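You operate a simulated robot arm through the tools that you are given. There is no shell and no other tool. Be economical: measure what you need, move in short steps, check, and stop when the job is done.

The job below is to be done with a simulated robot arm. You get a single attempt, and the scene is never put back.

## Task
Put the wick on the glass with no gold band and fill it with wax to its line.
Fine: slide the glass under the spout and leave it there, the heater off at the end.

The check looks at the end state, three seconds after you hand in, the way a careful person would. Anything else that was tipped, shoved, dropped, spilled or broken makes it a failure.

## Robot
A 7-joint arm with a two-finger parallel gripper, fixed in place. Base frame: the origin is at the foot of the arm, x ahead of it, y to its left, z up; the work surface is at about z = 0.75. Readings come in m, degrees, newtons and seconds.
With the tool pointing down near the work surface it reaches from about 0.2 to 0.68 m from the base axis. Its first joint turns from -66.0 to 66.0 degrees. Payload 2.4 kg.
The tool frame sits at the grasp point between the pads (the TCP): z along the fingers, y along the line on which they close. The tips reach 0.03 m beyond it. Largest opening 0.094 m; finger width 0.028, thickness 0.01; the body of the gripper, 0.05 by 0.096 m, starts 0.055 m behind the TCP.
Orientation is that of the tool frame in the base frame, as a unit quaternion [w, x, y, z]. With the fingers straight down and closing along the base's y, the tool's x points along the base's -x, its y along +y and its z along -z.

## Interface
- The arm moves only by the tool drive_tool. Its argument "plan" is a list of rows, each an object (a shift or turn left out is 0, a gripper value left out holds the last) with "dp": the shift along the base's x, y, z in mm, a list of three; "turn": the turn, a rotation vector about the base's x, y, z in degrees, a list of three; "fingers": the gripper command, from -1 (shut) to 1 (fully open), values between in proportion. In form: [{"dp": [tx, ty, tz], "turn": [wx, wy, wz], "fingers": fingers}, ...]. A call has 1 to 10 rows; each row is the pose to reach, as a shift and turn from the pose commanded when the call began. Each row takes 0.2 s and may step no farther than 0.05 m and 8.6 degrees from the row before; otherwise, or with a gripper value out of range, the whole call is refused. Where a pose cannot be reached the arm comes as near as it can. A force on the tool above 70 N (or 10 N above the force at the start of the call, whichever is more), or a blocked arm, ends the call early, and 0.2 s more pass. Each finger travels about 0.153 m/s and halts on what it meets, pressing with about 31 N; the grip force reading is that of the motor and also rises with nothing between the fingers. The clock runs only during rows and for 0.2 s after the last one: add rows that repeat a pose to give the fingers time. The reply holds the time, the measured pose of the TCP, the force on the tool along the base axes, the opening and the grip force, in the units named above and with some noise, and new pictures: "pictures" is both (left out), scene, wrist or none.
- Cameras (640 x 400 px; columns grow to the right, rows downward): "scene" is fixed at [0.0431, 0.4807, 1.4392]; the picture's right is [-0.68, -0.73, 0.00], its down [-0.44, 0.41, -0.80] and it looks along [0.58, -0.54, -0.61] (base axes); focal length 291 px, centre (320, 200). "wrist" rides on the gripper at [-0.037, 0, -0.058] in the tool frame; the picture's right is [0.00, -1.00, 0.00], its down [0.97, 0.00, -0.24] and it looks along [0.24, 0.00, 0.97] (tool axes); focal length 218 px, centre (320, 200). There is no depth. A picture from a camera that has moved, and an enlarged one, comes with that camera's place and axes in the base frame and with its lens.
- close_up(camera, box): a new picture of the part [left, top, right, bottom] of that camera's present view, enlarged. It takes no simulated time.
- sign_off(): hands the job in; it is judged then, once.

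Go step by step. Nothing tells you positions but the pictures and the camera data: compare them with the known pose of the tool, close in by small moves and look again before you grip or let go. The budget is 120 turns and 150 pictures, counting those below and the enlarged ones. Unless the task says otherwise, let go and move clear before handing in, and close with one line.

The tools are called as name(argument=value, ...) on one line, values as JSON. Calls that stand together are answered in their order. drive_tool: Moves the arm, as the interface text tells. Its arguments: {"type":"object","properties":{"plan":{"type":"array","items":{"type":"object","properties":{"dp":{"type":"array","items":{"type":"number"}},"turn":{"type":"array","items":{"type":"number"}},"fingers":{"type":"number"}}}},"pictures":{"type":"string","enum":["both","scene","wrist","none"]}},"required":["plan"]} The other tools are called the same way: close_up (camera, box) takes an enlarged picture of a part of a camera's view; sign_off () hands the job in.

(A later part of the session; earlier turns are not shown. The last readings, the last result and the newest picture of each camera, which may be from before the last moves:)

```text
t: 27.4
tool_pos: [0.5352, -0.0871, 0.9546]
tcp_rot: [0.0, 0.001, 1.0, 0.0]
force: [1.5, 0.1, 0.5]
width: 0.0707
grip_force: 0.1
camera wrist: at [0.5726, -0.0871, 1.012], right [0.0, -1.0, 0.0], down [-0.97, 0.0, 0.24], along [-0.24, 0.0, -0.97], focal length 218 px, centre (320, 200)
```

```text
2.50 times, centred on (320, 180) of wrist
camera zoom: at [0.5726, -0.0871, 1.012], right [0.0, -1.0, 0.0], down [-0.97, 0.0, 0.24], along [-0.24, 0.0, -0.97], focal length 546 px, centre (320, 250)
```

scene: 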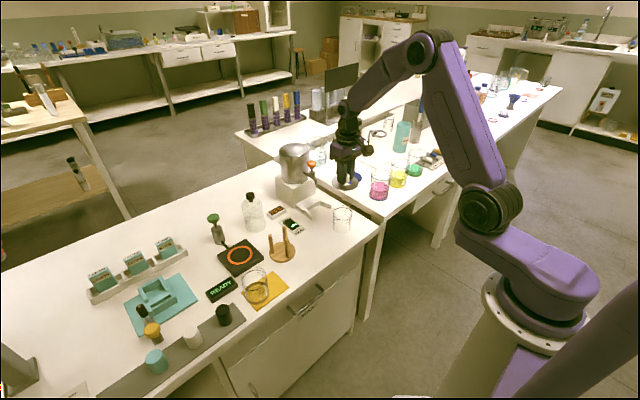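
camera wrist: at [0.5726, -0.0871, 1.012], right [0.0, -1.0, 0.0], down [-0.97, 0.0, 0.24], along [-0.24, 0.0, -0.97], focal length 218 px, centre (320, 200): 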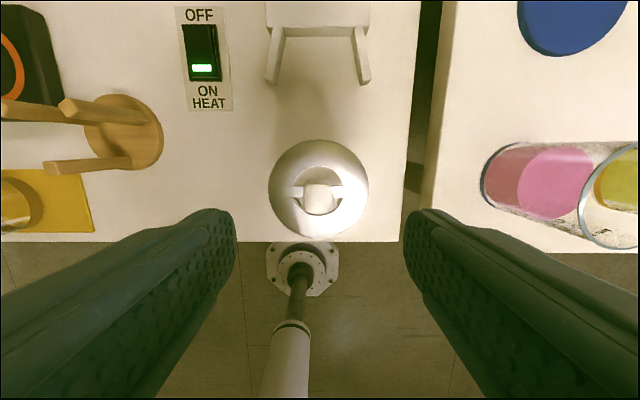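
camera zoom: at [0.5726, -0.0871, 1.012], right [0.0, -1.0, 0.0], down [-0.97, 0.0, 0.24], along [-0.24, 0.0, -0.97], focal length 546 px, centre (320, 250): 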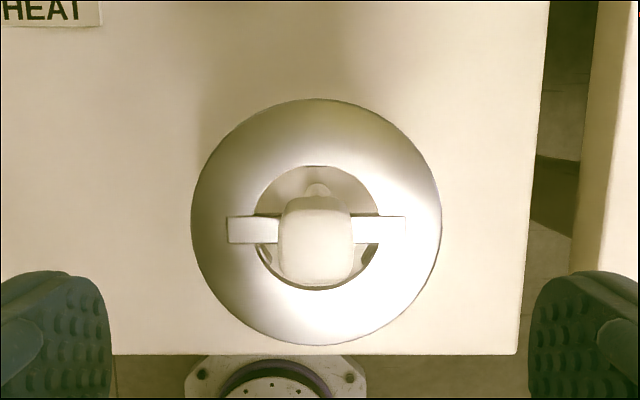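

The wick is seated on the plain glass. Next I tilt the tool forward about 50° and pull back, both to look at the tap/spout and to prepare to push the glass low from behind.

drive_tool(plan=[{"dp": [-8, 0, 8], "turn": [0, -8, 0]}, {"dp": [-18, 0, 15], "turn": [0, -16, 0]}, {"dp": [-30, 0, 15], "turn": [0, -24, 0]}, {"dp": [-42, 0, 15], "turn": [0, -32, 0]}, {"dp": [-54, 0, 10], "turn": [0, -40, 0]}, {"dp": [-66, 0, 5], "turn": [0, -48, 0]}, {"dp": [-70, 0, 0], "turn": [0, -50, 0]}, {"dp": [-70, 0, 0], "turn": [0, -50, 0]}], pictures="both")

close_up(camera="wrist", box=[240, 20, 400, 160])

```text
t: 29.2
tool_pos: [0.4661, -0.0854, 0.9548]
tcp_rot: [0.423, 0.0, 0.906, 0.0]
force: [-0.5, 0.4, 0.1]
width: 0.0705
grip_force: 0.2
out of reach, approached as far as the arm can: row 4
camera wrist: at [0.4457, -0.0862, 1.02], right [0.0, -1.0, 0.0], down [-0.81, 0.0, -0.59], along [0.59, 0.0, -0.81], focal length 218 px, centre (320, 200)
```

scene: 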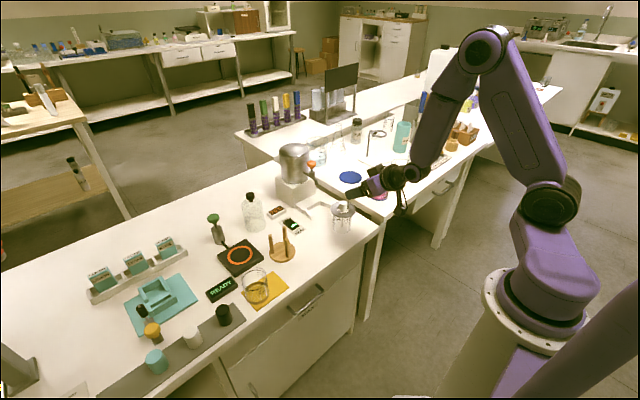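
wrist: 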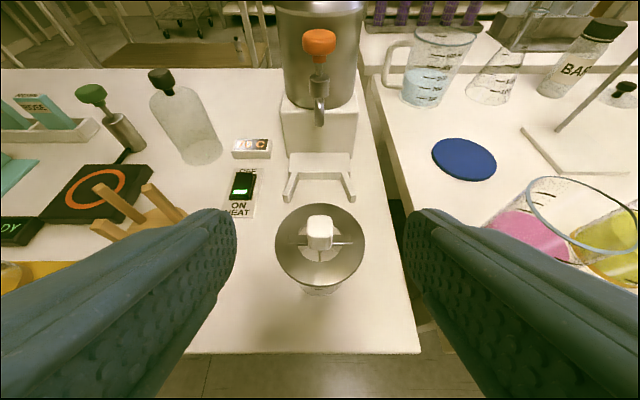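

```text
2.86 times, centred on (320, 90) of wrist
camera zoom: at [0.4457, -0.0862, 1.02], right [0.0, -1.0, 0.0], down [-0.81, 0.0, -0.59], along [0.59, 0.0, -0.81], focal length 624 px, centre (320, 514)
```

zoom: 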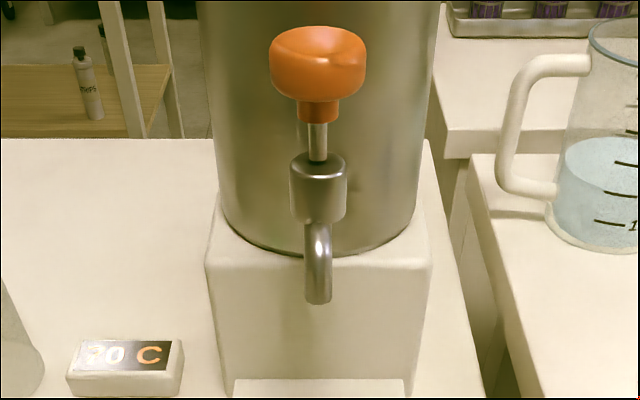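

The tap sits over the fork at y ≈ -0.086, in line with the glass. I'll set the fingers to about 45 mm apart as a cradle and descend behind the glass, below the ring.

drive_tool(plan=[{"dp": [-25, 0, -20], "fingers": -0.04}, {"dp": [-25, 0, -60]}, {"dp": [-25, 0, -100]}, {"dp": [-25, 0, -135]}, {"dp": [-25, 0, -155]}, {"dp": [-25, 0, -155]}], pictures="both")

close_up(camera="scene", box=[300, 140, 420, 250])

```text
t: 30.6
tool_pos: [0.4431, -0.086, 0.7998]
tcp_rot: [0.422, 0.0, 0.907, 0.0]
force: [0.0, -0.4, 0.2]
width: 0.0451
grip_force: 0.1
camera wrist: at [0.4221, -0.0861, 0.8653], right [0.0, -1.0, 0.0], down [-0.81, 0.0, -0.59], along [0.59, 0.0, -0.81], focal length 218 px, centre (320, 200)
```

scene: 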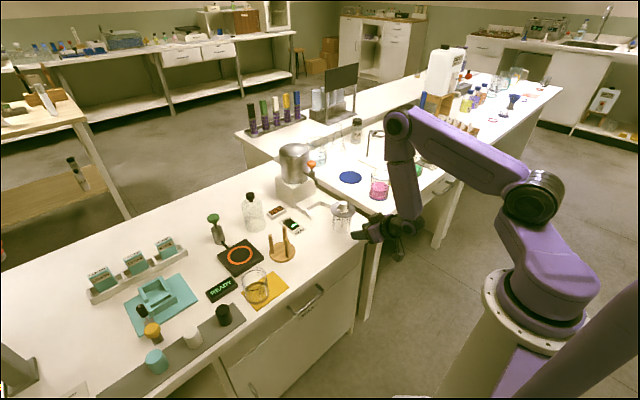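
wrist: 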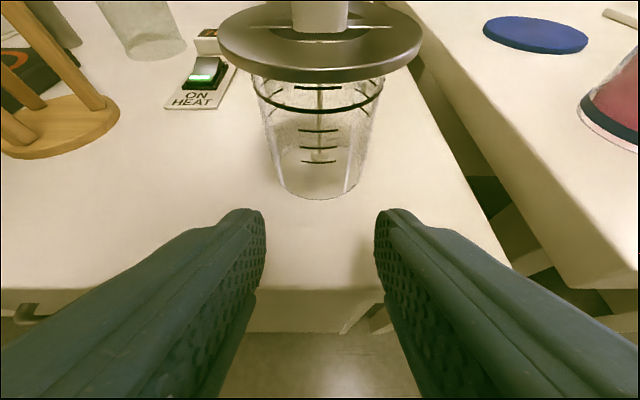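

```text
3.64 times, centred on (360, 195) of scene
camera zoom: at [0.0431, 0.4807, 1.4392], right [-0.68, -0.73, 0.0], down [-0.44, 0.41, -0.8], along [0.58, -0.54, -0.61], focal length 1057 px, centre (174, 218)
```

zoom: 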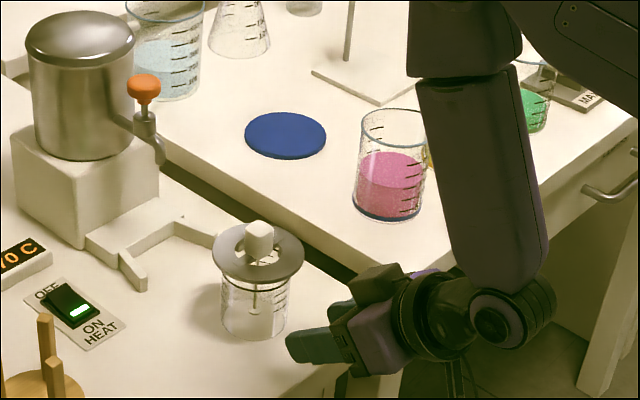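

The glass (no band) sits centred between the finger tips. I'll advance to near contact.

drive_tool(plan=[{"dp": [12, 0, 0]}, {"dp": [22, 0, 0]}, {"dp": [30, 0, 0]}, {"dp": [34, 0, 0]}, {"dp": [34, 0, 0]}], pictures="wrist")

close_up(camera="scene", box=[300, 160, 400, 250])

```text
t: 31.8
tool_pos: [0.4755, -0.0841, 0.7996]
tcp_rot: [0.422, -0.001, 0.906, 0.001]
force: [0.0, -0.4, -0.6]
width: 0.0451
grip_force: 0.1
camera wrist: at [0.4548, -0.0861, 0.865], right [0.0, -1.0, 0.0], down [-0.81, 0.0, -0.59], along [0.59, 0.0, -0.81], focal length 218 px, centre (320, 200)
```

wrist: 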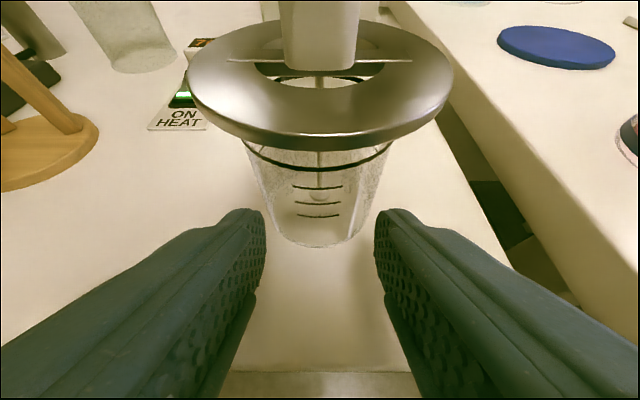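

```text
4.44 times, centred on (350, 205) of scene
camera zoom: at [0.0431, 0.4807, 1.4392], right [-0.68, -0.73, 0.0], down [-0.44, 0.41, -0.8], along [0.58, -0.54, -0.61], focal length 1292 px, centre (187, 178)
```

zoom: 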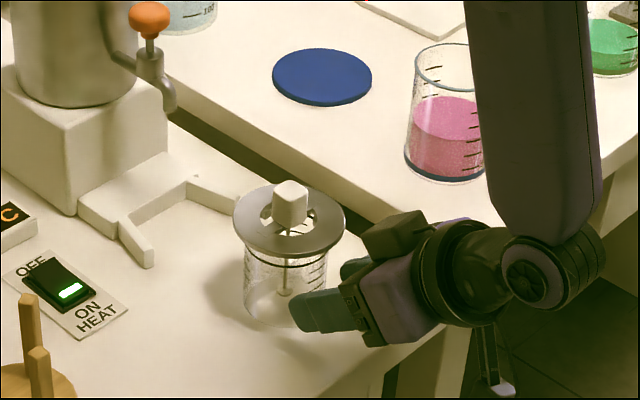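

Nearly touching. I'll push slowly toward the fork and look midway.

drive_tool(plan=[{"dp": [3, 0, 0]}, {"dp": [6, 0, 0]}, {"dp": [10, 0, 0]}, {"dp": [14, 0, 0]}, {"dp": [18, 0, 0]}, {"dp": [22, 0, 0]}, {"dp": [26, 0, 0]}, {"dp": [29, 0, 0]}, {"dp": [31, 0, 0]}, {"dp": [31, 0, 0]}], pictures="wrist")

close_up(camera="scene", box=[290, 140, 390, 240])

```text
t: 34.0
tool_pos: [0.5057, -0.087, 0.7995]
tcp_rot: [0.423, -0.001, 0.906, 0.001]
force: [0.3, -0.3, 0.5]
width: 0.0455
grip_force: 0.4
camera wrist: at [0.4857, -0.0871, 0.8649], right [0.0, -1.0, 0.0], down [-0.81, 0.0, -0.59], along [0.59, 0.0, -0.81], focal length 218 px, centre (320, 200)
```

wrist: 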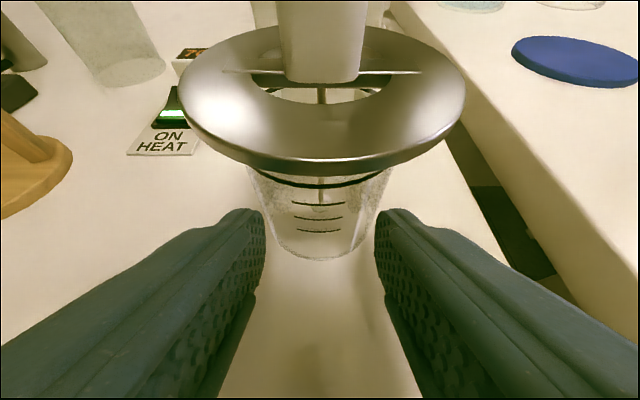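

```text
4.00 times, centred on (340, 190) of scene
camera zoom: at [0.0431, 0.4807, 1.4392], right [-0.68, -0.73, 0.0], down [-0.44, 0.41, -0.8], along [0.58, -0.54, -0.61], focal length 1163 px, centre (240, 240)
```

zoom: 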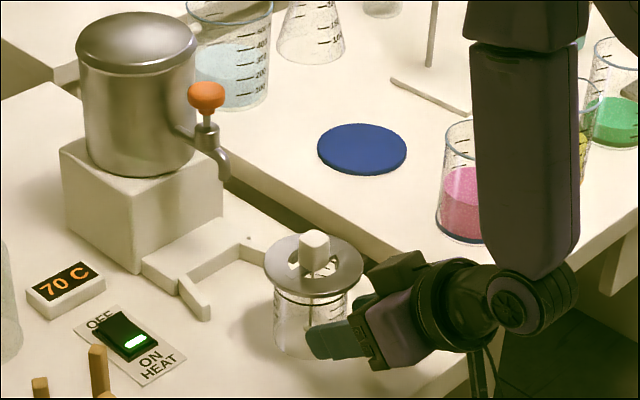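

The glass slides well in the cradle. Continuing.

drive_tool(plan=[{"dp": [2, 0, 0]}, {"dp": [5, 0, 0]}, {"dp": [9, 0, 0]}, {"dp": [13, 0, 0]}, {"dp": [17, 0, 0]}, {"dp": [21, 0, 0]}, {"dp": [25, 0, 0]}, {"dp": [29, 0, 0]}, {"dp": [32, 0, 0]}, {"dp": [34, 0, 0]}], pictures="wrist")

close_up(camera="scene", box=[280, 135, 360, 235])

```text
t: 36.2
tool_pos: [0.5385, -0.0872, 0.7993]
tcp_rot: [0.422, -0.001, 0.907, 0.001]
force: [-0.8, -0.3, 0.0]
width: 0.0454
grip_force: 0.0
camera wrist: at [0.5193, -0.0868, 0.8648], right [0.0, -1.0, 0.0], down [-0.81, 0.0, -0.59], along [0.59, 0.0, -0.81], focal length 218 px, centre (320, 200)
```

wrist: 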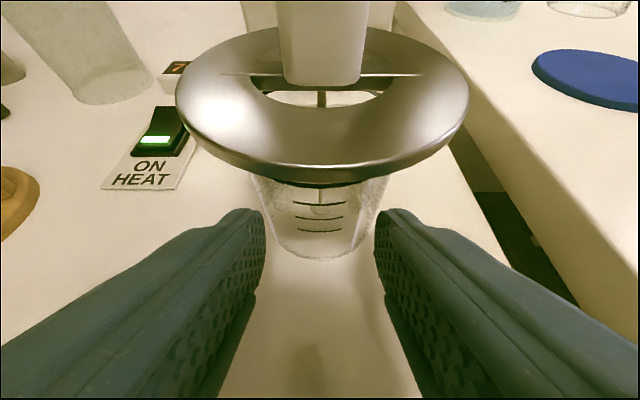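

```text
4.00 times, centred on (320, 185) of scene
camera zoom: at [0.0431, 0.4807, 1.4392], right [-0.68, -0.73, 0.0], down [-0.44, 0.41, -0.8], along [0.58, -0.54, -0.61], focal length 1163 px, centre (320, 260)
```

zoom: 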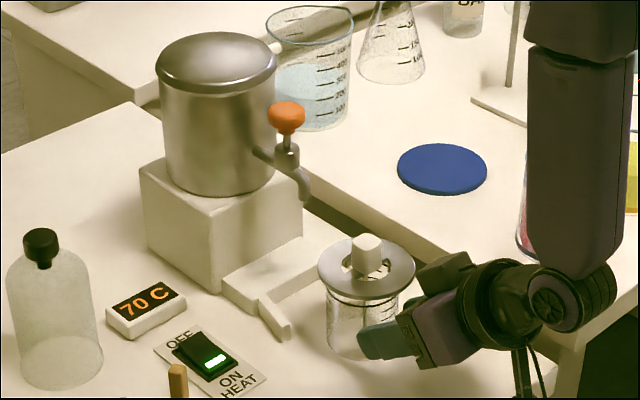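

The glass is about at x 0.593, entering the fork. I'll continue slower.

drive_tool(plan=[{"dp": [1, 0, 0]}, {"dp": [3, 0, 0]}, {"dp": [5.5, 0, 0]}, {"dp": [8, 0, 0]}, {"dp": [10.5, 0, 0]}, {"dp": [13, 0, 0]}, {"dp": [15.5, 0, 0]}, {"dp": [18, 0, 0]}, {"dp": [20.5, 0, 0]}, {"dp": [22, 0, 0]}], pictures="wrist")

close_up(camera="scene", box=[290, 150, 350, 220])

```text
t: 38.4
tool_pos: [0.5622, -0.086, 0.7983]
tcp_rot: [0.423, -0.001, 0.906, 0.0]
force: [-0.2, 0.0, 0.5]
width: 0.0452
grip_force: 0.1
camera wrist: at [0.5412, -0.0868, 0.8644], right [0.0, -1.0, 0.0], down [-0.81, 0.0, -0.59], along [0.59, 0.0, -0.81], focal length 218 px, centre (320, 200)
```

wrist: 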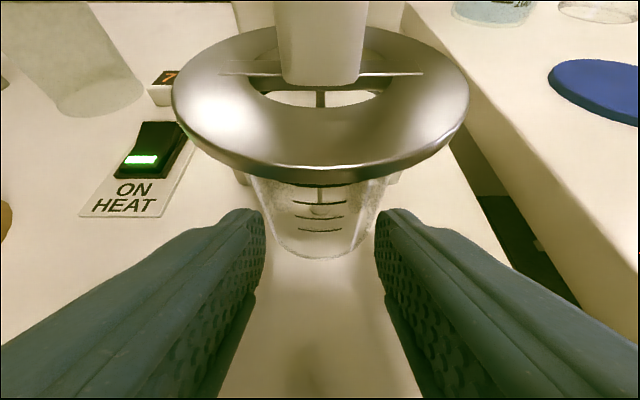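

```text
5.71 times, centred on (320, 185) of scene
camera zoom: at [0.0431, 0.4807, 1.4392], right [-0.68, -0.73, 0.0], down [-0.44, 0.41, -0.8], along [0.58, -0.54, -0.61], focal length 1662 px, centre (320, 286)
```

zoom: 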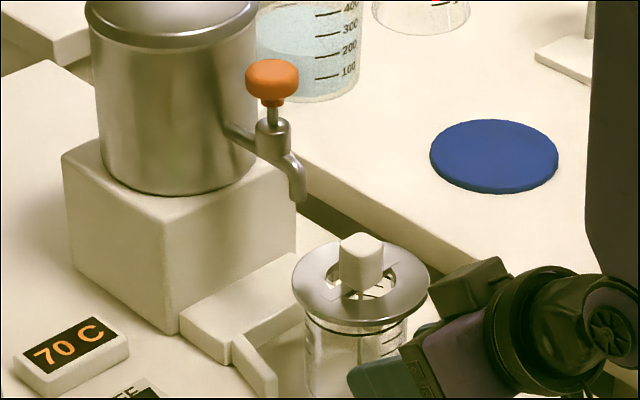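

Fork arms are around the glass now. I push on slowly toward the stop, watching the force.

drive_tool(plan=[{"dp": [1, 0, 0]}, {"dp": [3, 0, 0]}, {"dp": [5.5, 0, 0]}, {"dp": [8, 0, 0]}, {"dp": [10.5, 0, 0]}, {"dp": [13, 0, 0]}, {"dp": [15.5, 0, 0]}, {"dp": [18, 0, 0]}, {"dp": [20, 0, 0]}, {"dp": [20, 0, 0]}], pictures="wrist")

close_up(camera="scene", box=[290, 150, 350, 220])

```text
t: 40.6
tool_pos: [0.5822, -0.0856, 0.7981]
tcp_rot: [0.423, 0.0, 0.906, 0.0]
force: [0.0, 0.4, -0.4]
width: 0.0452
grip_force: 0.4
camera wrist: at [0.5618, -0.0866, 0.8647], right [0.0, -1.0, 0.0], down [-0.81, 0.0, -0.59], along [0.59, 0.0, -0.81], focal length 218 px, centre (320, 200)
```

wrist: 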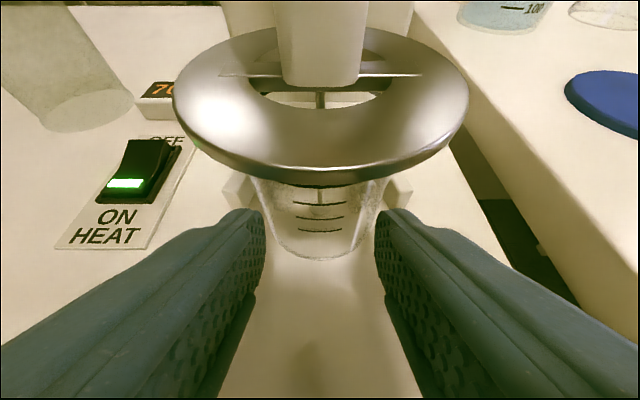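

```text
5.71 times, centred on (320, 185) of scene
camera zoom: at [0.0431, 0.4807, 1.4392], right [-0.68, -0.73, 0.0], down [-0.44, 0.41, -0.8], along [0.58, -0.54, -0.61], focal length 1662 px, centre (320, 286)
```

zoom: 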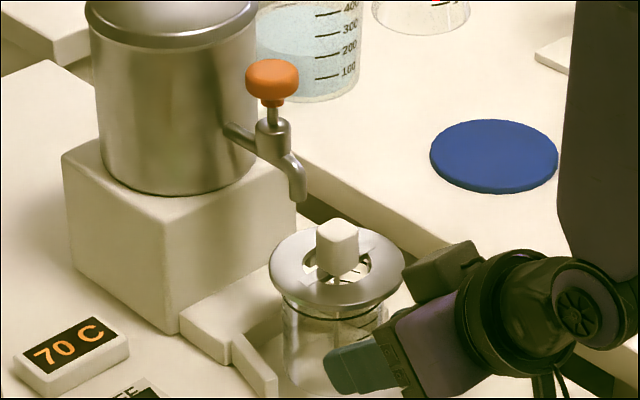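

Still free. I push the last bit to the stop.

drive_tool(plan=[{"dp": [1, 0, 0]}, {"dp": [2.5, 0, 0]}, {"dp": [4, 0, 0]}, {"dp": [6, 0, 0]}, {"dp": [8, 0, 0]}, {"dp": [9, 0, 0]}, {"dp": [9, 0, 0]}], pictures="wrist")

close_up(camera="scene", box=[290, 150, 350, 220])

```text
t: 42.2
tool_pos: [0.5921, -0.0863, 0.7995]
tcp_rot: [0.423, -0.001, 0.906, 0.001]
force: [-1.1, 0.1, -0.3]
width: 0.0455
grip_force: 0.4
camera wrist: at [0.5708, -0.0877, 0.8647], right [0.0, -1.0, 0.0], down [-0.81, 0.0, -0.59], along [0.59, 0.0, -0.81], focal length 218 px, centre (320, 200)
```

wrist: 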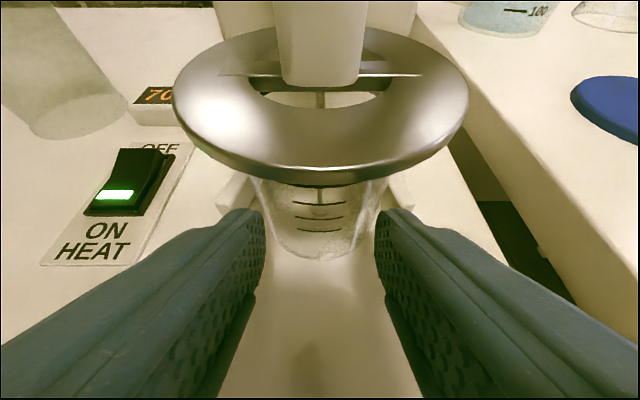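

```text
5.71 times, centred on (320, 185) of scene
camera zoom: at [0.0431, 0.4807, 1.4392], right [-0.68, -0.73, 0.0], down [-0.44, 0.41, -0.8], along [0.58, -0.54, -0.61], focal length 1662 px, centre (320, 286)
```

zoom: 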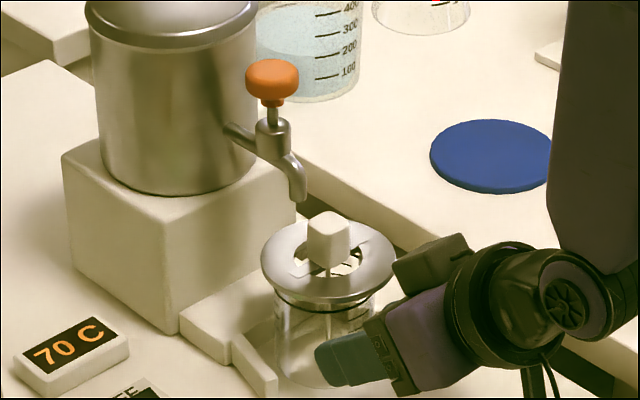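

drive_tool(plan=[{"dp": [1, 0, 0]}, {"dp": [2, 0, 0]}, {"dp": [3, 0, 0]}, {"dp": [4, 0, 0]}, {"dp": [4, 0, 0]}], pictures="none")

close_up(camera="scene", box=[290, 150, 350, 220])

```text
t: 43.4
tool_pos: [0.5951, -0.086, 0.799]
tcp_rot: [0.422, 0.001, 0.907, -0.001]
force: [-0.5, 0.5, -0.4]
width: 0.0452
grip_force: 0.7
```

```text
5.71 times, centred on (320, 185) of scene
camera zoom: at [0.0431, 0.4807, 1.4392], right [-0.68, -0.73, 0.0], down [-0.44, 0.41, -0.8], along [0.58, -0.54, -0.61], focal length 1662 px, centre (320, 286)
```

zoom: 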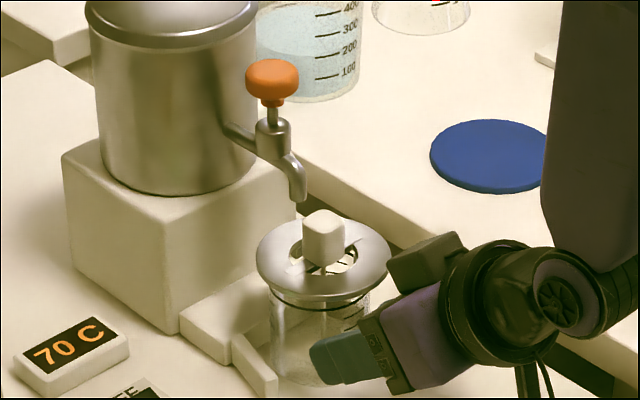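

drive_tool(plan=[{"dp": [1, 0, 0]}, {"dp": [2, 0, 0]}, {"dp": [3, 0, 0]}, {"dp": [3, 0, 0]}], pictures="none")

close_up(camera="scene", box=[295, 165, 345, 235])

```text
t: 44.4
tool_pos: [0.5991, -0.0863, 0.7986]
tcp_rot: [0.421, 0.0, 0.907, 0.0]
force: [-4.4, -0.4, 0.6]
width: 0.0463
grip_force: 1.4
```

```text
5.71 times, centred on (320, 200) of scene
camera zoom: at [0.0431, 0.4807, 1.4392], right [-0.68, -0.73, 0.0], down [-0.44, 0.41, -0.8], along [0.58, -0.54, -0.61], focal length 1662 px, centre (320, 200)
```

zoom: 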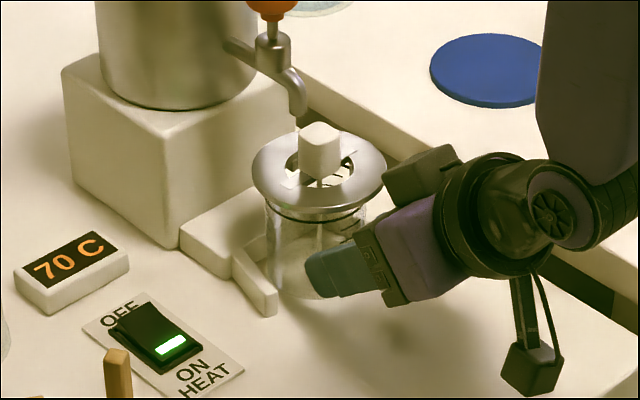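

Contact with the stop felt (4 N). The spout looks to be over the gap between the knob and ring edge. I'll back off straight and rise for a look from above.

drive_tool(plan=[{"dp": [-2, 0, 0]}, {"dp": [-8, 0, 0]}, {"dp": [-25, 0, 0]}, {"dp": [-50, 0, 5]}, {"dp": [-80, 0, 30]}, {"dp": [-80, 0, 75]}, {"dp": [-80, 0, 120]}, {"dp": [-60, 0, 150]}, {"dp": [-60, 0, 150]}], pictures="wrist")

close_up(camera="wrist", box=[240, 40, 400, 200])

close_up(camera="scene", box=[280, 140, 350, 230])

```text
t: 46.4
tool_pos: [0.5366, -0.0854, 0.9505]
tcp_rot: [0.422, 0.0, 0.906, 0.0]
force: [0.0, -0.5, 0.3]
width: 0.0452
grip_force: 0.0
camera wrist: at [0.5163, -0.0848, 1.0163], right [0.0, -1.0, 0.0], down [-0.81, 0.0, -0.59], along [0.59, 0.0, -0.81], focal length 218 px, centre (320, 200)
```

wrist: 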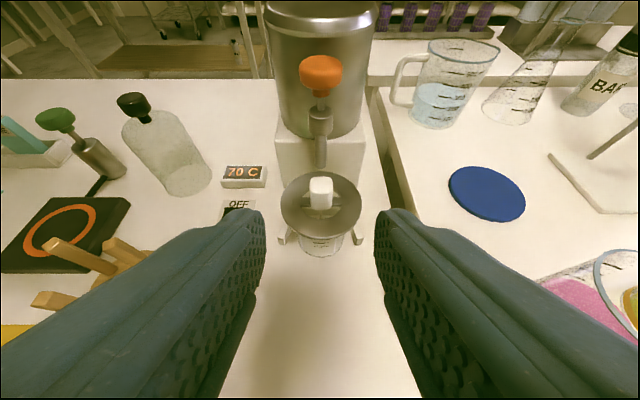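

```text
2.50 times, centred on (320, 120) of wrist
camera zoom: at [0.5163, -0.0848, 1.0163], right [0.0, -1.0, 0.0], down [-0.81, 0.0, -0.59], along [0.59, 0.0, -0.81], focal length 546 px, centre (320, 400)
```

zoom: 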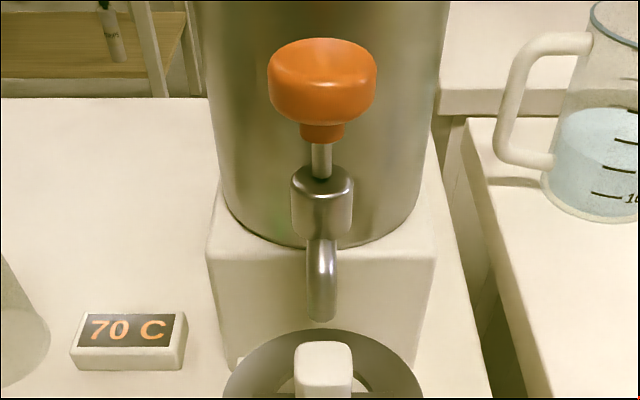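

```text
4.44 times, centred on (315, 185) of scene
camera zoom: at [0.0431, 0.4807, 1.4392], right [-0.68, -0.73, 0.0], down [-0.44, 0.41, -0.8], along [0.58, -0.54, -0.61], focal length 1292 px, centre (342, 267)
```

zoom: 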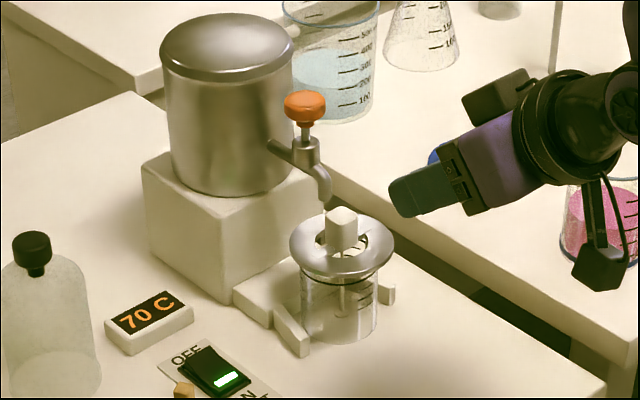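

The spout lines up in y. The tap's orange knob sits on a vertical stem at about (0.69, -0.085, 0.946). I'll look closely at it to learn how it works.

close_up(camera="wrist", box=[290, 45, 350, 105])

close_up(camera="scene", box=[296, 155, 336, 195])

```text
6.67 times, centred on (320, 75) of wrist
camera zoom: at [0.5163, -0.0848, 1.0163], right [0.0, -1.0, 0.0], down [-0.81, 0.0, -0.59], along [0.59, 0.0, -0.81], focal length 1455 px, centre (320, 1033)
```

zoom: 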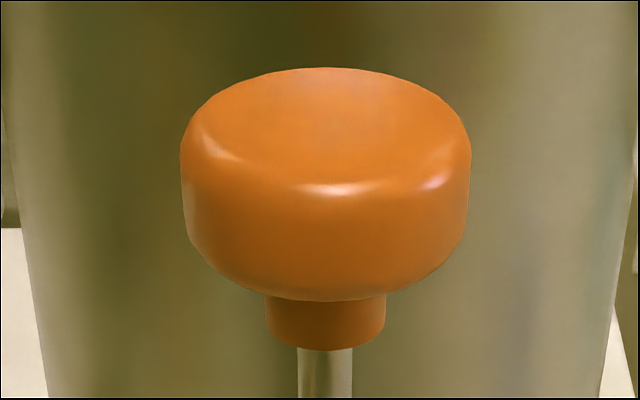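

```text
10.00 times, centred on (316, 175) of scene
camera zoom: at [0.0431, 0.4807, 1.4392], right [-0.68, -0.73, 0.0], down [-0.44, 0.41, -0.8], along [0.58, -0.54, -0.61], focal length 2908 px, centre (360, 450)
```

zoom: 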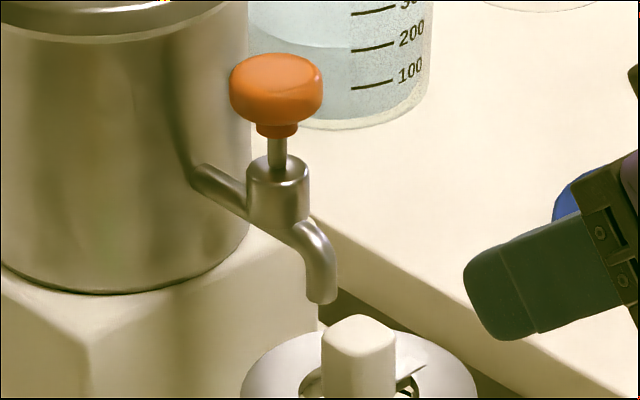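

It is a round, dished push-button valve. I'll close the fingers, tilt back to 15° and position the tips over it from above.

drive_tool(plan=[{"dp": [0, 0, 40], "turn": [0, 5, 0], "fingers": -1}, {"dp": [20, 0, 75], "turn": [0, 12, 0], "fingers": -1}, {"dp": [55, 0, 95], "turn": [0, 20, 0]}, {"dp": [95, 0, 95], "turn": [0, 28, 0]}, {"dp": [130, 0, 90], "turn": [0, 35, 0]}, {"dp": [149, 0, 85], "turn": [0, 35, 0]}, {"dp": [149, 0, 85], "turn": [0, 35, 0]}], pictures="both")

close_up(camera="scene", box=[270, 110, 360, 220])

```text
t: 48.0
tool_pos: [0.6857, -0.087, 1.0342]
tcp_rot: [0.13, -0.001, 0.991, 0.001]
force: [0.2, -0.2, 1.2]
width: 0.0001
grip_force: 31.2
out of reach, approached as far as the arm can: row 2
camera wrist: at [0.7079, -0.0867, 1.1005], right [0.0, -1.0, 0.0], down [-1.0, 0.0, -0.02], along [0.02, 0.0, -1.0], focal length 218 px, centre (320, 200)
```

scene: 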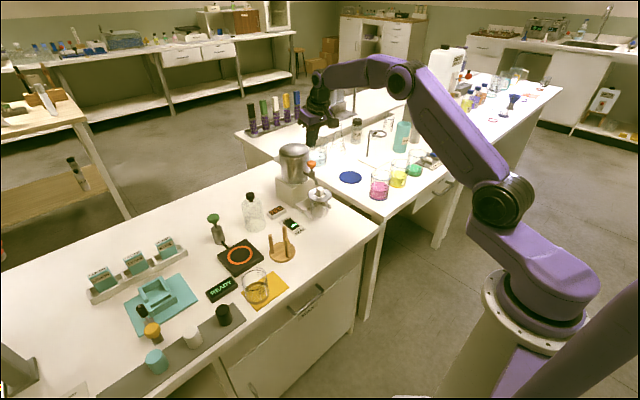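
wrist: 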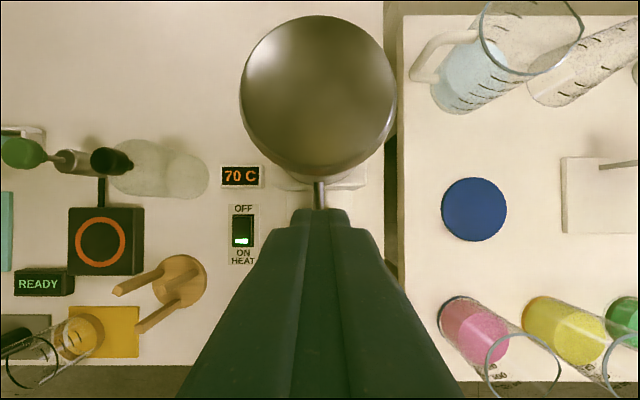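

```text
3.64 times, centred on (315, 165) of scene
camera zoom: at [0.0431, 0.4807, 1.4392], right [-0.68, -0.73, 0.0], down [-0.44, 0.41, -0.8], along [0.58, -0.54, -0.61], focal length 1057 px, centre (338, 327)
```

zoom: 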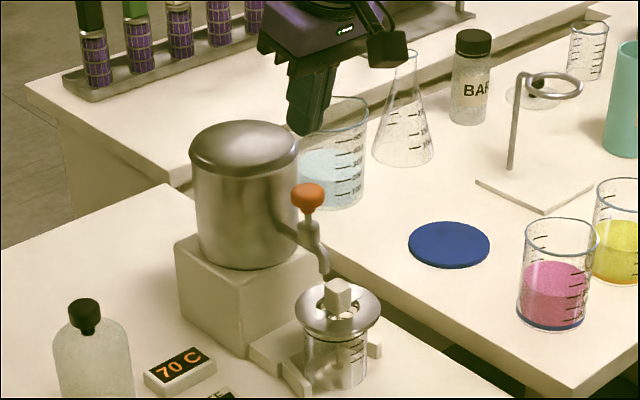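

The tips are above the knob in line. I'll descend toward it.

drive_tool(plan=[{"dp": [-1, 1, -15]}, {"dp": [-1, 1, -28]}, {"dp": [-1, 1, -34]}, {"dp": [-1, 1, -34]}], pictures="none")

close_up(camera="scene", box=[285, 140, 345, 220])

```text
t: 49.0
tool_pos: [0.6858, -0.0853, 0.998]
tcp_rot: [0.131, 0.0, 0.991, -0.001]
force: [-0.2, 0.5, 0.2]
width: 0.0001
grip_force: 30.9
```

```text
5.00 times, centred on (315, 180) of scene
camera zoom: at [0.0431, 0.4807, 1.4392], right [-0.68, -0.73, 0.0], down [-0.44, 0.41, -0.8], along [0.58, -0.54, -0.61], focal length 1454 px, centre (345, 300)
```

zoom: 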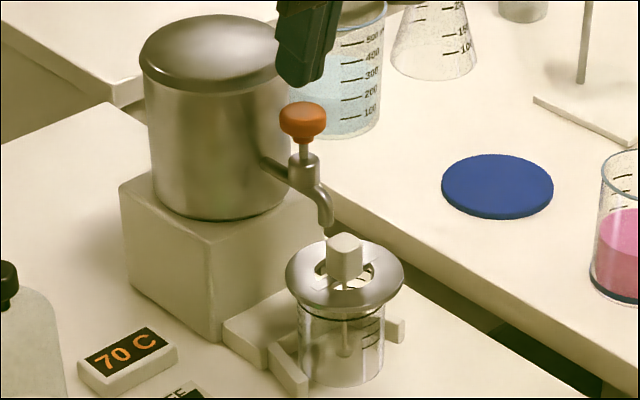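

drive_tool(plan=[{"dp": [-2, 0, -6]}, {"dp": [-2, 0, -10]}, {"dp": [-2, 0, -12]}, {"dp": [-2, 0, -13]}, {"dp": [-2, 0, -14]}], pictures="none")

close_up(camera="scene", box=[285, 140, 345, 220])

```text
t: 50.2
tool_pos: [0.6837, -0.0848, 0.987]
tcp_rot: [0.131, 0.0, 0.991, 0.0]
force: [0.9, 0.1, -0.4]
width: 0.0
grip_force: 30.7
```

```text
5.00 times, centred on (315, 180) of scene
camera zoom: at [0.0431, 0.4807, 1.4392], right [-0.68, -0.73, 0.0], down [-0.44, 0.41, -0.8], along [0.58, -0.54, -0.61], focal length 1454 px, centre (345, 300)
```

zoom: 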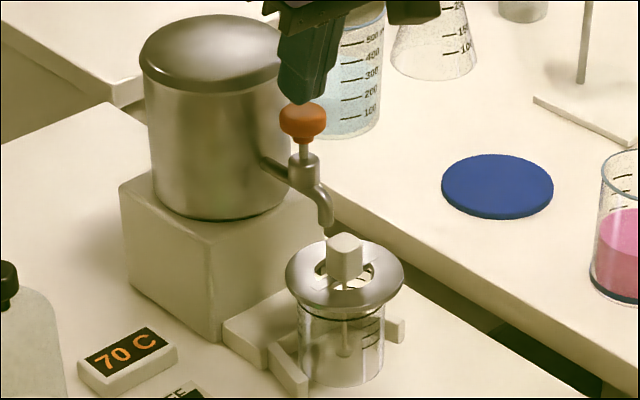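

Aligned over the knob. Pressing in millimetre steps, watching the force and spout.

drive_tool(plan=[{"dp": [0, 0, -2]}, {"dp": [0, 0, -4]}], pictures="none")

close_up(camera="scene", box=[285, 140, 345, 220])

```text
t: 50.8
tool_pos: [0.6844, -0.0858, 0.9822]
tcp_rot: [0.13, -0.001, 0.991, 0.0]
force: [0.2, 0.2, 0.0]
width: 0.0
grip_force: 30.7
```

```text
5.00 times, centred on (315, 180) of scene
camera zoom: at [0.0431, 0.4807, 1.4392], right [-0.68, -0.73, 0.0], down [-0.44, 0.41, -0.8], along [0.58, -0.54, -0.61], focal length 1454 px, centre (345, 300)
```

zoom: 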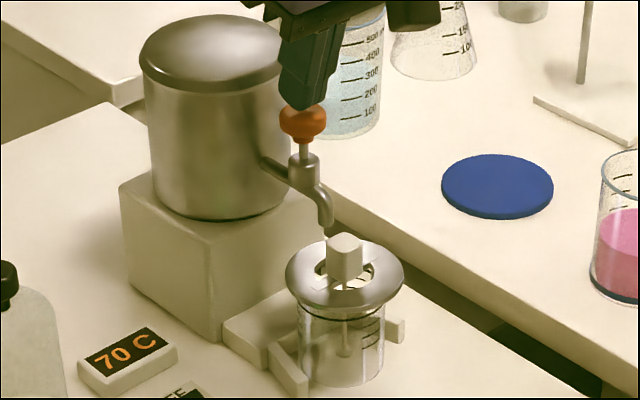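

drive_tool(plan=[{"dp": [0, 0, -2]}, {"dp": [0, 0, -4]}], pictures="none")

close_up(camera="scene", box=[285, 140, 345, 220])

```text
t: 51.4
tool_pos: [0.6835, -0.0863, 0.9788]
tcp_rot: [0.131, -0.001, 0.991, 0.0]
force: [-0.7, -0.6, 0.8]
width: 0.0001
grip_force: 30.8
```

```text
5.00 times, centred on (315, 180) of scene
camera zoom: at [0.0431, 0.4807, 1.4392], right [-0.68, -0.73, 0.0], down [-0.44, 0.41, -0.8], along [0.58, -0.54, -0.61], focal length 1454 px, centre (345, 300)
```

zoom: 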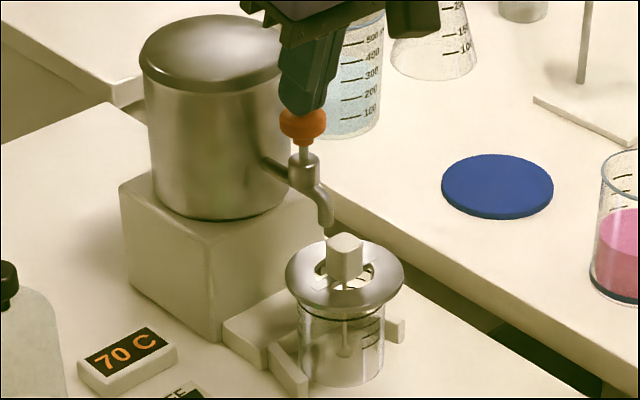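

The knob may have started to move down. Two more millimetres.

drive_tool(plan=[{"dp": [0, 0, -2]}], pictures="none")

close_up(camera="scene", box=[290, 155, 340, 225])

```text
t: 51.8
tool_pos: [0.6833, -0.0855, 0.977]
tcp_rot: [0.131, -0.001, 0.991, 0.0]
force: [0.3, -0.4, 1.7]
width: 0.0
grip_force: 31.0
```

```text
5.71 times, centred on (315, 190) of scene
camera zoom: at [0.0431, 0.4807, 1.4392], right [-0.68, -0.73, 0.0], down [-0.44, 0.41, -0.8], along [0.58, -0.54, -0.61], focal length 1662 px, centre (349, 257)
```

zoom: 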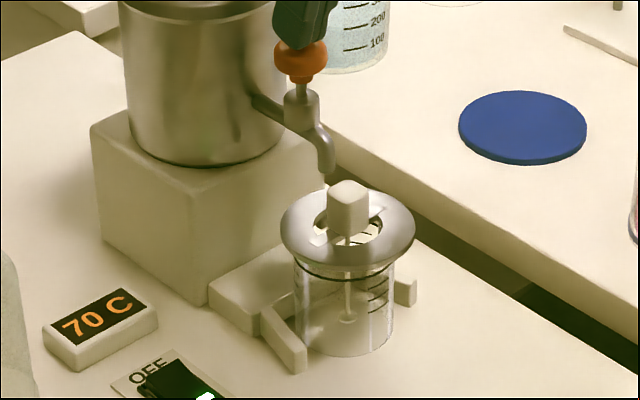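

The stem is shortening; the valve presses down against a light spring. A bit more.

drive_tool(plan=[{"dp": [0, 0, -2]}], pictures="none")

close_up(camera="scene", box=[300, 165, 340, 221])

```text
t: 52.2
tool_pos: [0.6833, -0.0851, 0.9749]
tcp_rot: [0.13, -0.002, 0.991, 0.0]
force: [-0.8, 0.6, 3.0]
width: 0.0
grip_force: 30.6
```

```text
7.14 times, centred on (320, 193) of scene
camera zoom: at [0.0431, 0.4808, 1.4391], right [-0.68, -0.73, 0.0], down [-0.44, 0.41, -0.8], along [0.58, -0.54, -0.61], focal length 2077 px, centre (320, 250)
```

zoom: 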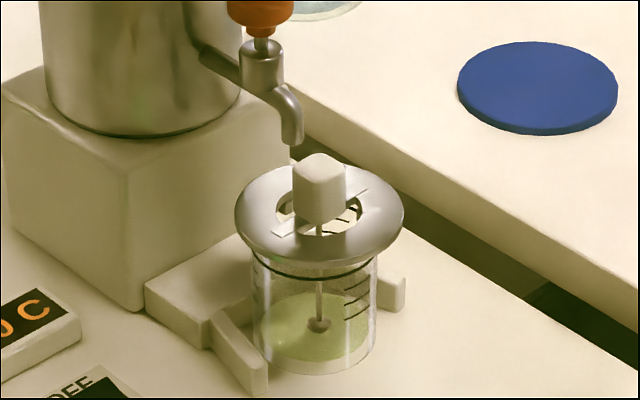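

Wax is flowing into the glass, roughly a sixth of the way. I'll hold briefly to measure the rate.

drive_tool(plan=[{"dp": [0, 0, 0]}], pictures="none")

close_up(camera="scene", box=[300, 165, 340, 221])

```text
t: 52.6
tool_pos: [0.6834, -0.0859, 0.9745]
tcp_rot: [0.131, 0.0, 0.991, 0.0]
force: [1.2, 1.1, 1.8]
width: 0.0
grip_force: 31.2
```

```text
7.14 times, centred on (320, 193) of scene
camera zoom: at [0.0431, 0.4808, 1.4391], right [-0.68, -0.73, 0.0], down [-0.44, 0.41, -0.8], along [0.58, -0.54, -0.61], focal length 2077 px, centre (320, 250)
```

zoom: 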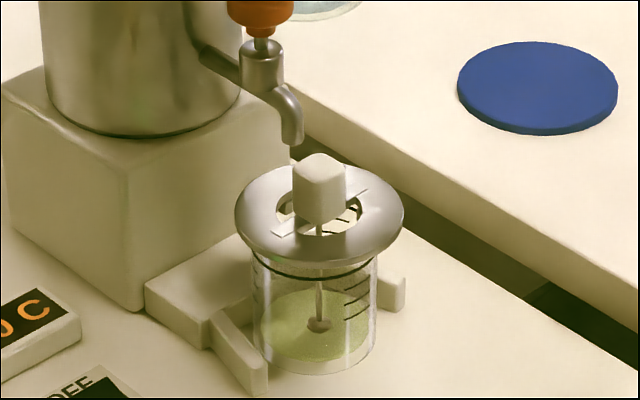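

Slow rise. Holding about a second more.

drive_tool(plan=[{"dp": [0, 0, 0]}, {"dp": [0, 0, 0]}, {"dp": [0, 0, 0]}, {"dp": [0, 0, 0]}], pictures="none")

close_up(camera="scene", box=[300, 165, 340, 221])

```text
t: 53.6
tool_pos: [0.6833, -0.0854, 0.9748]
tcp_rot: [0.13, 0.0, 0.991, 0.001]
force: [0.0, 1.5, 2.8]
width: 0.0
grip_force: 30.8
```

```text
7.14 times, centred on (320, 193) of scene
camera zoom: at [0.0431, 0.4808, 1.4391], right [-0.68, -0.73, 0.0], down [-0.44, 0.41, -0.8], along [0.58, -0.54, -0.61], focal length 2077 px, centre (320, 250)
```

zoom: 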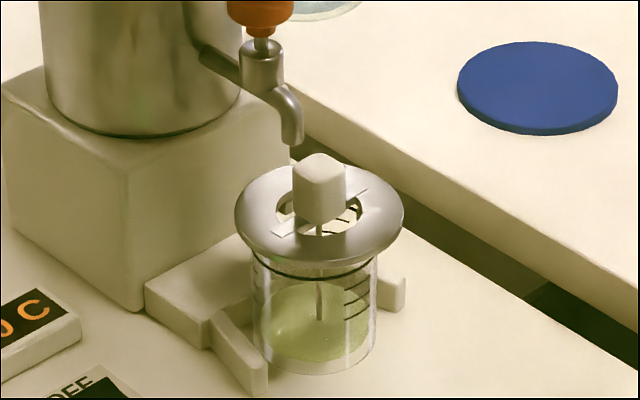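

Rising about 5 mm per second, no spill visible. Holding another 2 s.

drive_tool(plan=[{"dp": [0, 0, 0]}, {"dp": [0, 0, 0]}, {"dp": [0, 0, 0]}, {"dp": [0, 0, 0]}, {"dp": [0, 0, 0]}, {"dp": [0, 0, 0]}, {"dp": [0, 0, 0]}, {"dp": [0, 0, 0]}, {"dp": [0, 0, 0]}], pictures="none")

close_up(camera="scene", box=[305, 175, 335, 223])

```text
t: 55.6
tool_pos: [0.6826, -0.0859, 0.975]
tcp_rot: [0.13, 0.0, 0.991, 0.0]
force: [-0.9, 0.6, 2.5]
width: 0.0
grip_force: 31.3
```

```text
8.33 times, centred on (320, 199) of scene
camera zoom: at [0.0431, 0.4808, 1.4391], right [-0.68, -0.73, 0.0], down [-0.44, 0.41, -0.8], along [0.58, -0.54, -0.61], focal length 2423 px, centre (320, 208)
```

zoom: 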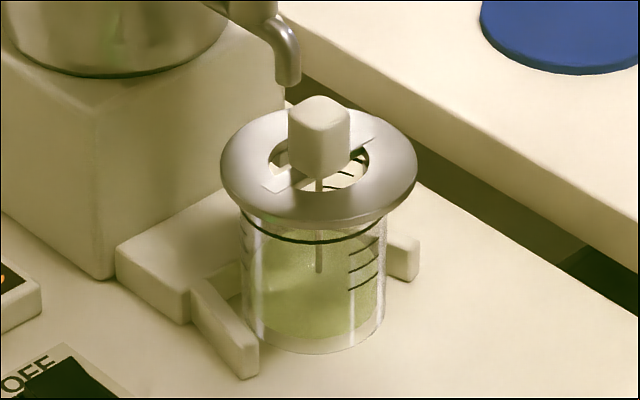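

close_up(camera="scene", box=[309, 196, 331, 218])

```text
16.00 times, centred on (320, 207) of scene
camera zoom: at [0.0431, 0.4808, 1.4391], right [-0.68, -0.73, 0.0], down [-0.44, 0.41, -0.8], along [0.58, -0.54, -0.61], focal length 4653 px, centre (320, 88)
```

zoom: 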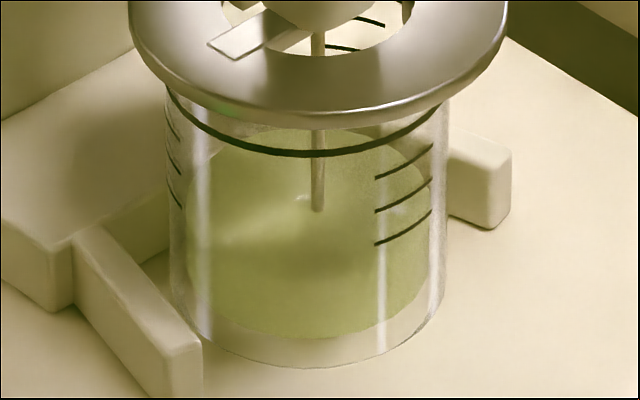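

Surface is well below the line. Holding 2 s more and measuring again.

drive_tool(plan=[{"dp": [0, 0, 0]}, {"dp": [0, 0, 0]}, {"dp": [0, 0, 0]}, {"dp": [0, 0, 0]}, {"dp": [0, 0, 0]}, {"dp": [0, 0, 0]}, {"dp": [0, 0, 0]}, {"dp": [0, 0, 0]}, {"dp": [0, 0, 0]}], pictures="none")

close_up(camera="scene", box=[309, 196, 331, 218])

```text
t: 57.6
tool_pos: [0.6823, -0.0855, 0.9749]
tcp_rot: [0.13, 0.0, 0.992, 0.0]
force: [0.1, 1.1, 2.5]
width: 0.0
grip_force: 30.2
```

```text
16.00 times, centred on (320, 207) of scene
camera zoom: at [0.0431, 0.4808, 1.4391], right [-0.68, -0.73, 0.0], down [-0.44, 0.41, -0.8], along [0.58, -0.54, -0.61], focal length 4653 px, centre (320, 88)
```

zoom: 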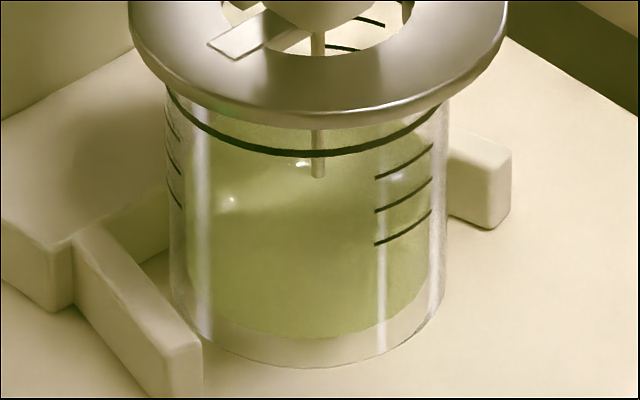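

Rate is ~4.4 mm/s, about 6 s left by estimate. Holding 2.2 s more, then re-measure.

drive_tool(plan=[{"dp": [0, 0, 0]}, {"dp": [0, 0, 0]}, {"dp": [0, 0, 0]}, {"dp": [0, 0, 0]}, {"dp": [0, 0, 0]}, {"dp": [0, 0, 0]}, {"dp": [0, 0, 0]}, {"dp": [0, 0, 0]}, {"dp": [0, 0, 0]}, {"dp": [0, 0, 0]}], pictures="none")

close_up(camera="scene", box=[309, 196, 331, 218])

```text
t: 59.8
tool_pos: [0.6834, -0.0848, 0.9746]
tcp_rot: [0.131, 0.0, 0.991, 0.0]
force: [-0.7, 0.1, 2.3]
width: 0.0001
grip_force: 31.1
```

```text
16.00 times, centred on (320, 207) of scene
camera zoom: at [0.0431, 0.4807, 1.4392], right [-0.68, -0.73, 0.0], down [-0.44, 0.41, -0.8], along [0.58, -0.54, -0.61], focal length 4653 px, centre (320, 88)
```

zoom: 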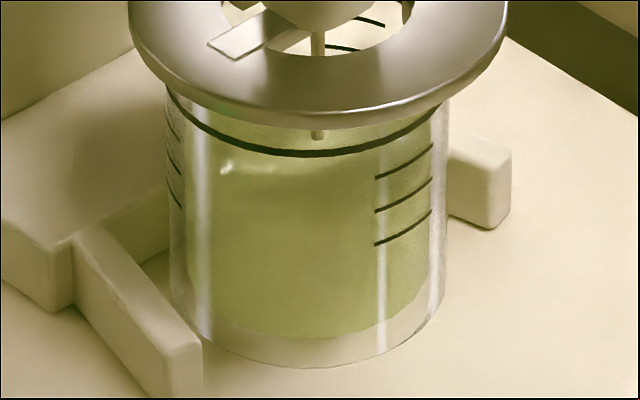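

About 3.4 s remain by estimate. Holding 2.2 s, then looking.

drive_tool(plan=[{"dp": [0, 0, 0]}, {"dp": [0, 0, 0]}, {"dp": [0, 0, 0]}, {"dp": [0, 0, 0]}, {"dp": [0, 0, 0]}, {"dp": [0, 0, 0]}, {"dp": [0, 0, 0]}, {"dp": [0, 0, 0]}, {"dp": [0, 0, 0]}, {"dp": [0, 0, 0]}], pictures="none")

close_up(camera="scene", box=[309, 190, 331, 212])

```text
t: 62.0
tool_pos: [0.6833, -0.0849, 0.9739]
tcp_rot: [0.13, 0.0, 0.991, 0.001]
force: [-0.4, 0.5, 2.9]
width: 0.0
grip_force: 31.2
```

```text
16.00 times, centred on (320, 201) of scene
camera zoom: at [0.0431, 0.4807, 1.4392], right [-0.68, -0.73, 0.0], down [-0.44, 0.41, -0.8], along [0.58, -0.54, -0.61], focal length 4653 px, centre (320, 184)
```

zoom: 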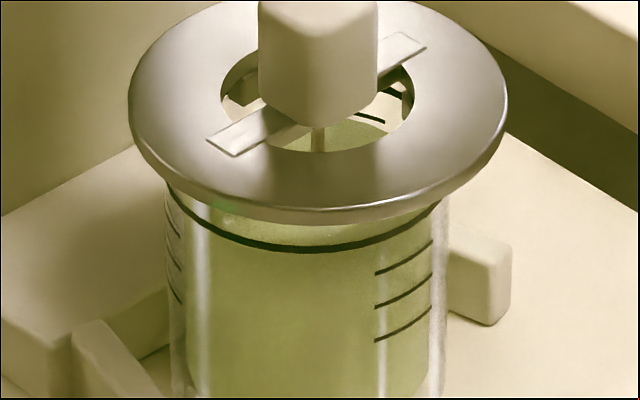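

close_up(camera="scene", box=[314, 190, 328, 204])

close_up(camera="wrist", box=[280, 180, 360, 240])

```text
16.00 times, centred on (321, 197) of scene
camera zoom: at [0.0431, 0.4807, 1.4392], right [-0.68, -0.73, 0.0], down [-0.44, 0.41, -0.8], along [0.58, -0.54, -0.61], focal length 4653 px, centre (304, 248)
```

zoom: 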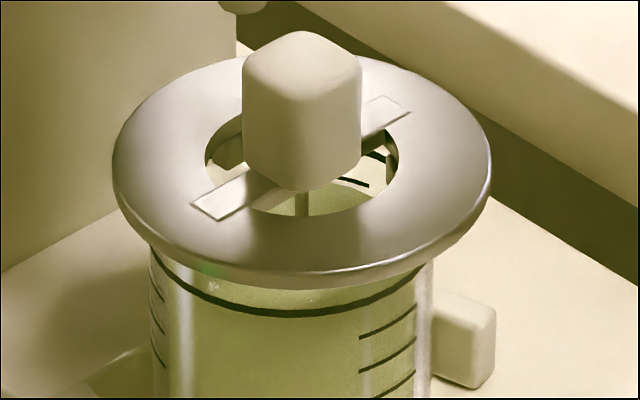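

```text
6.67 times, centred on (320, 210) of wrist
camera zoom: at [0.7047, -0.086, 1.0402], right [0.0, -1.0, 0.0], down [-1.0, 0.0, -0.02], along [0.02, 0.0, -1.0], focal length 1455 px, centre (320, 133)
```

zoom: 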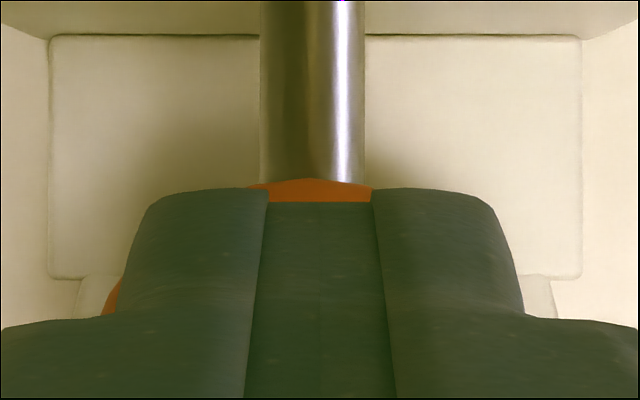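

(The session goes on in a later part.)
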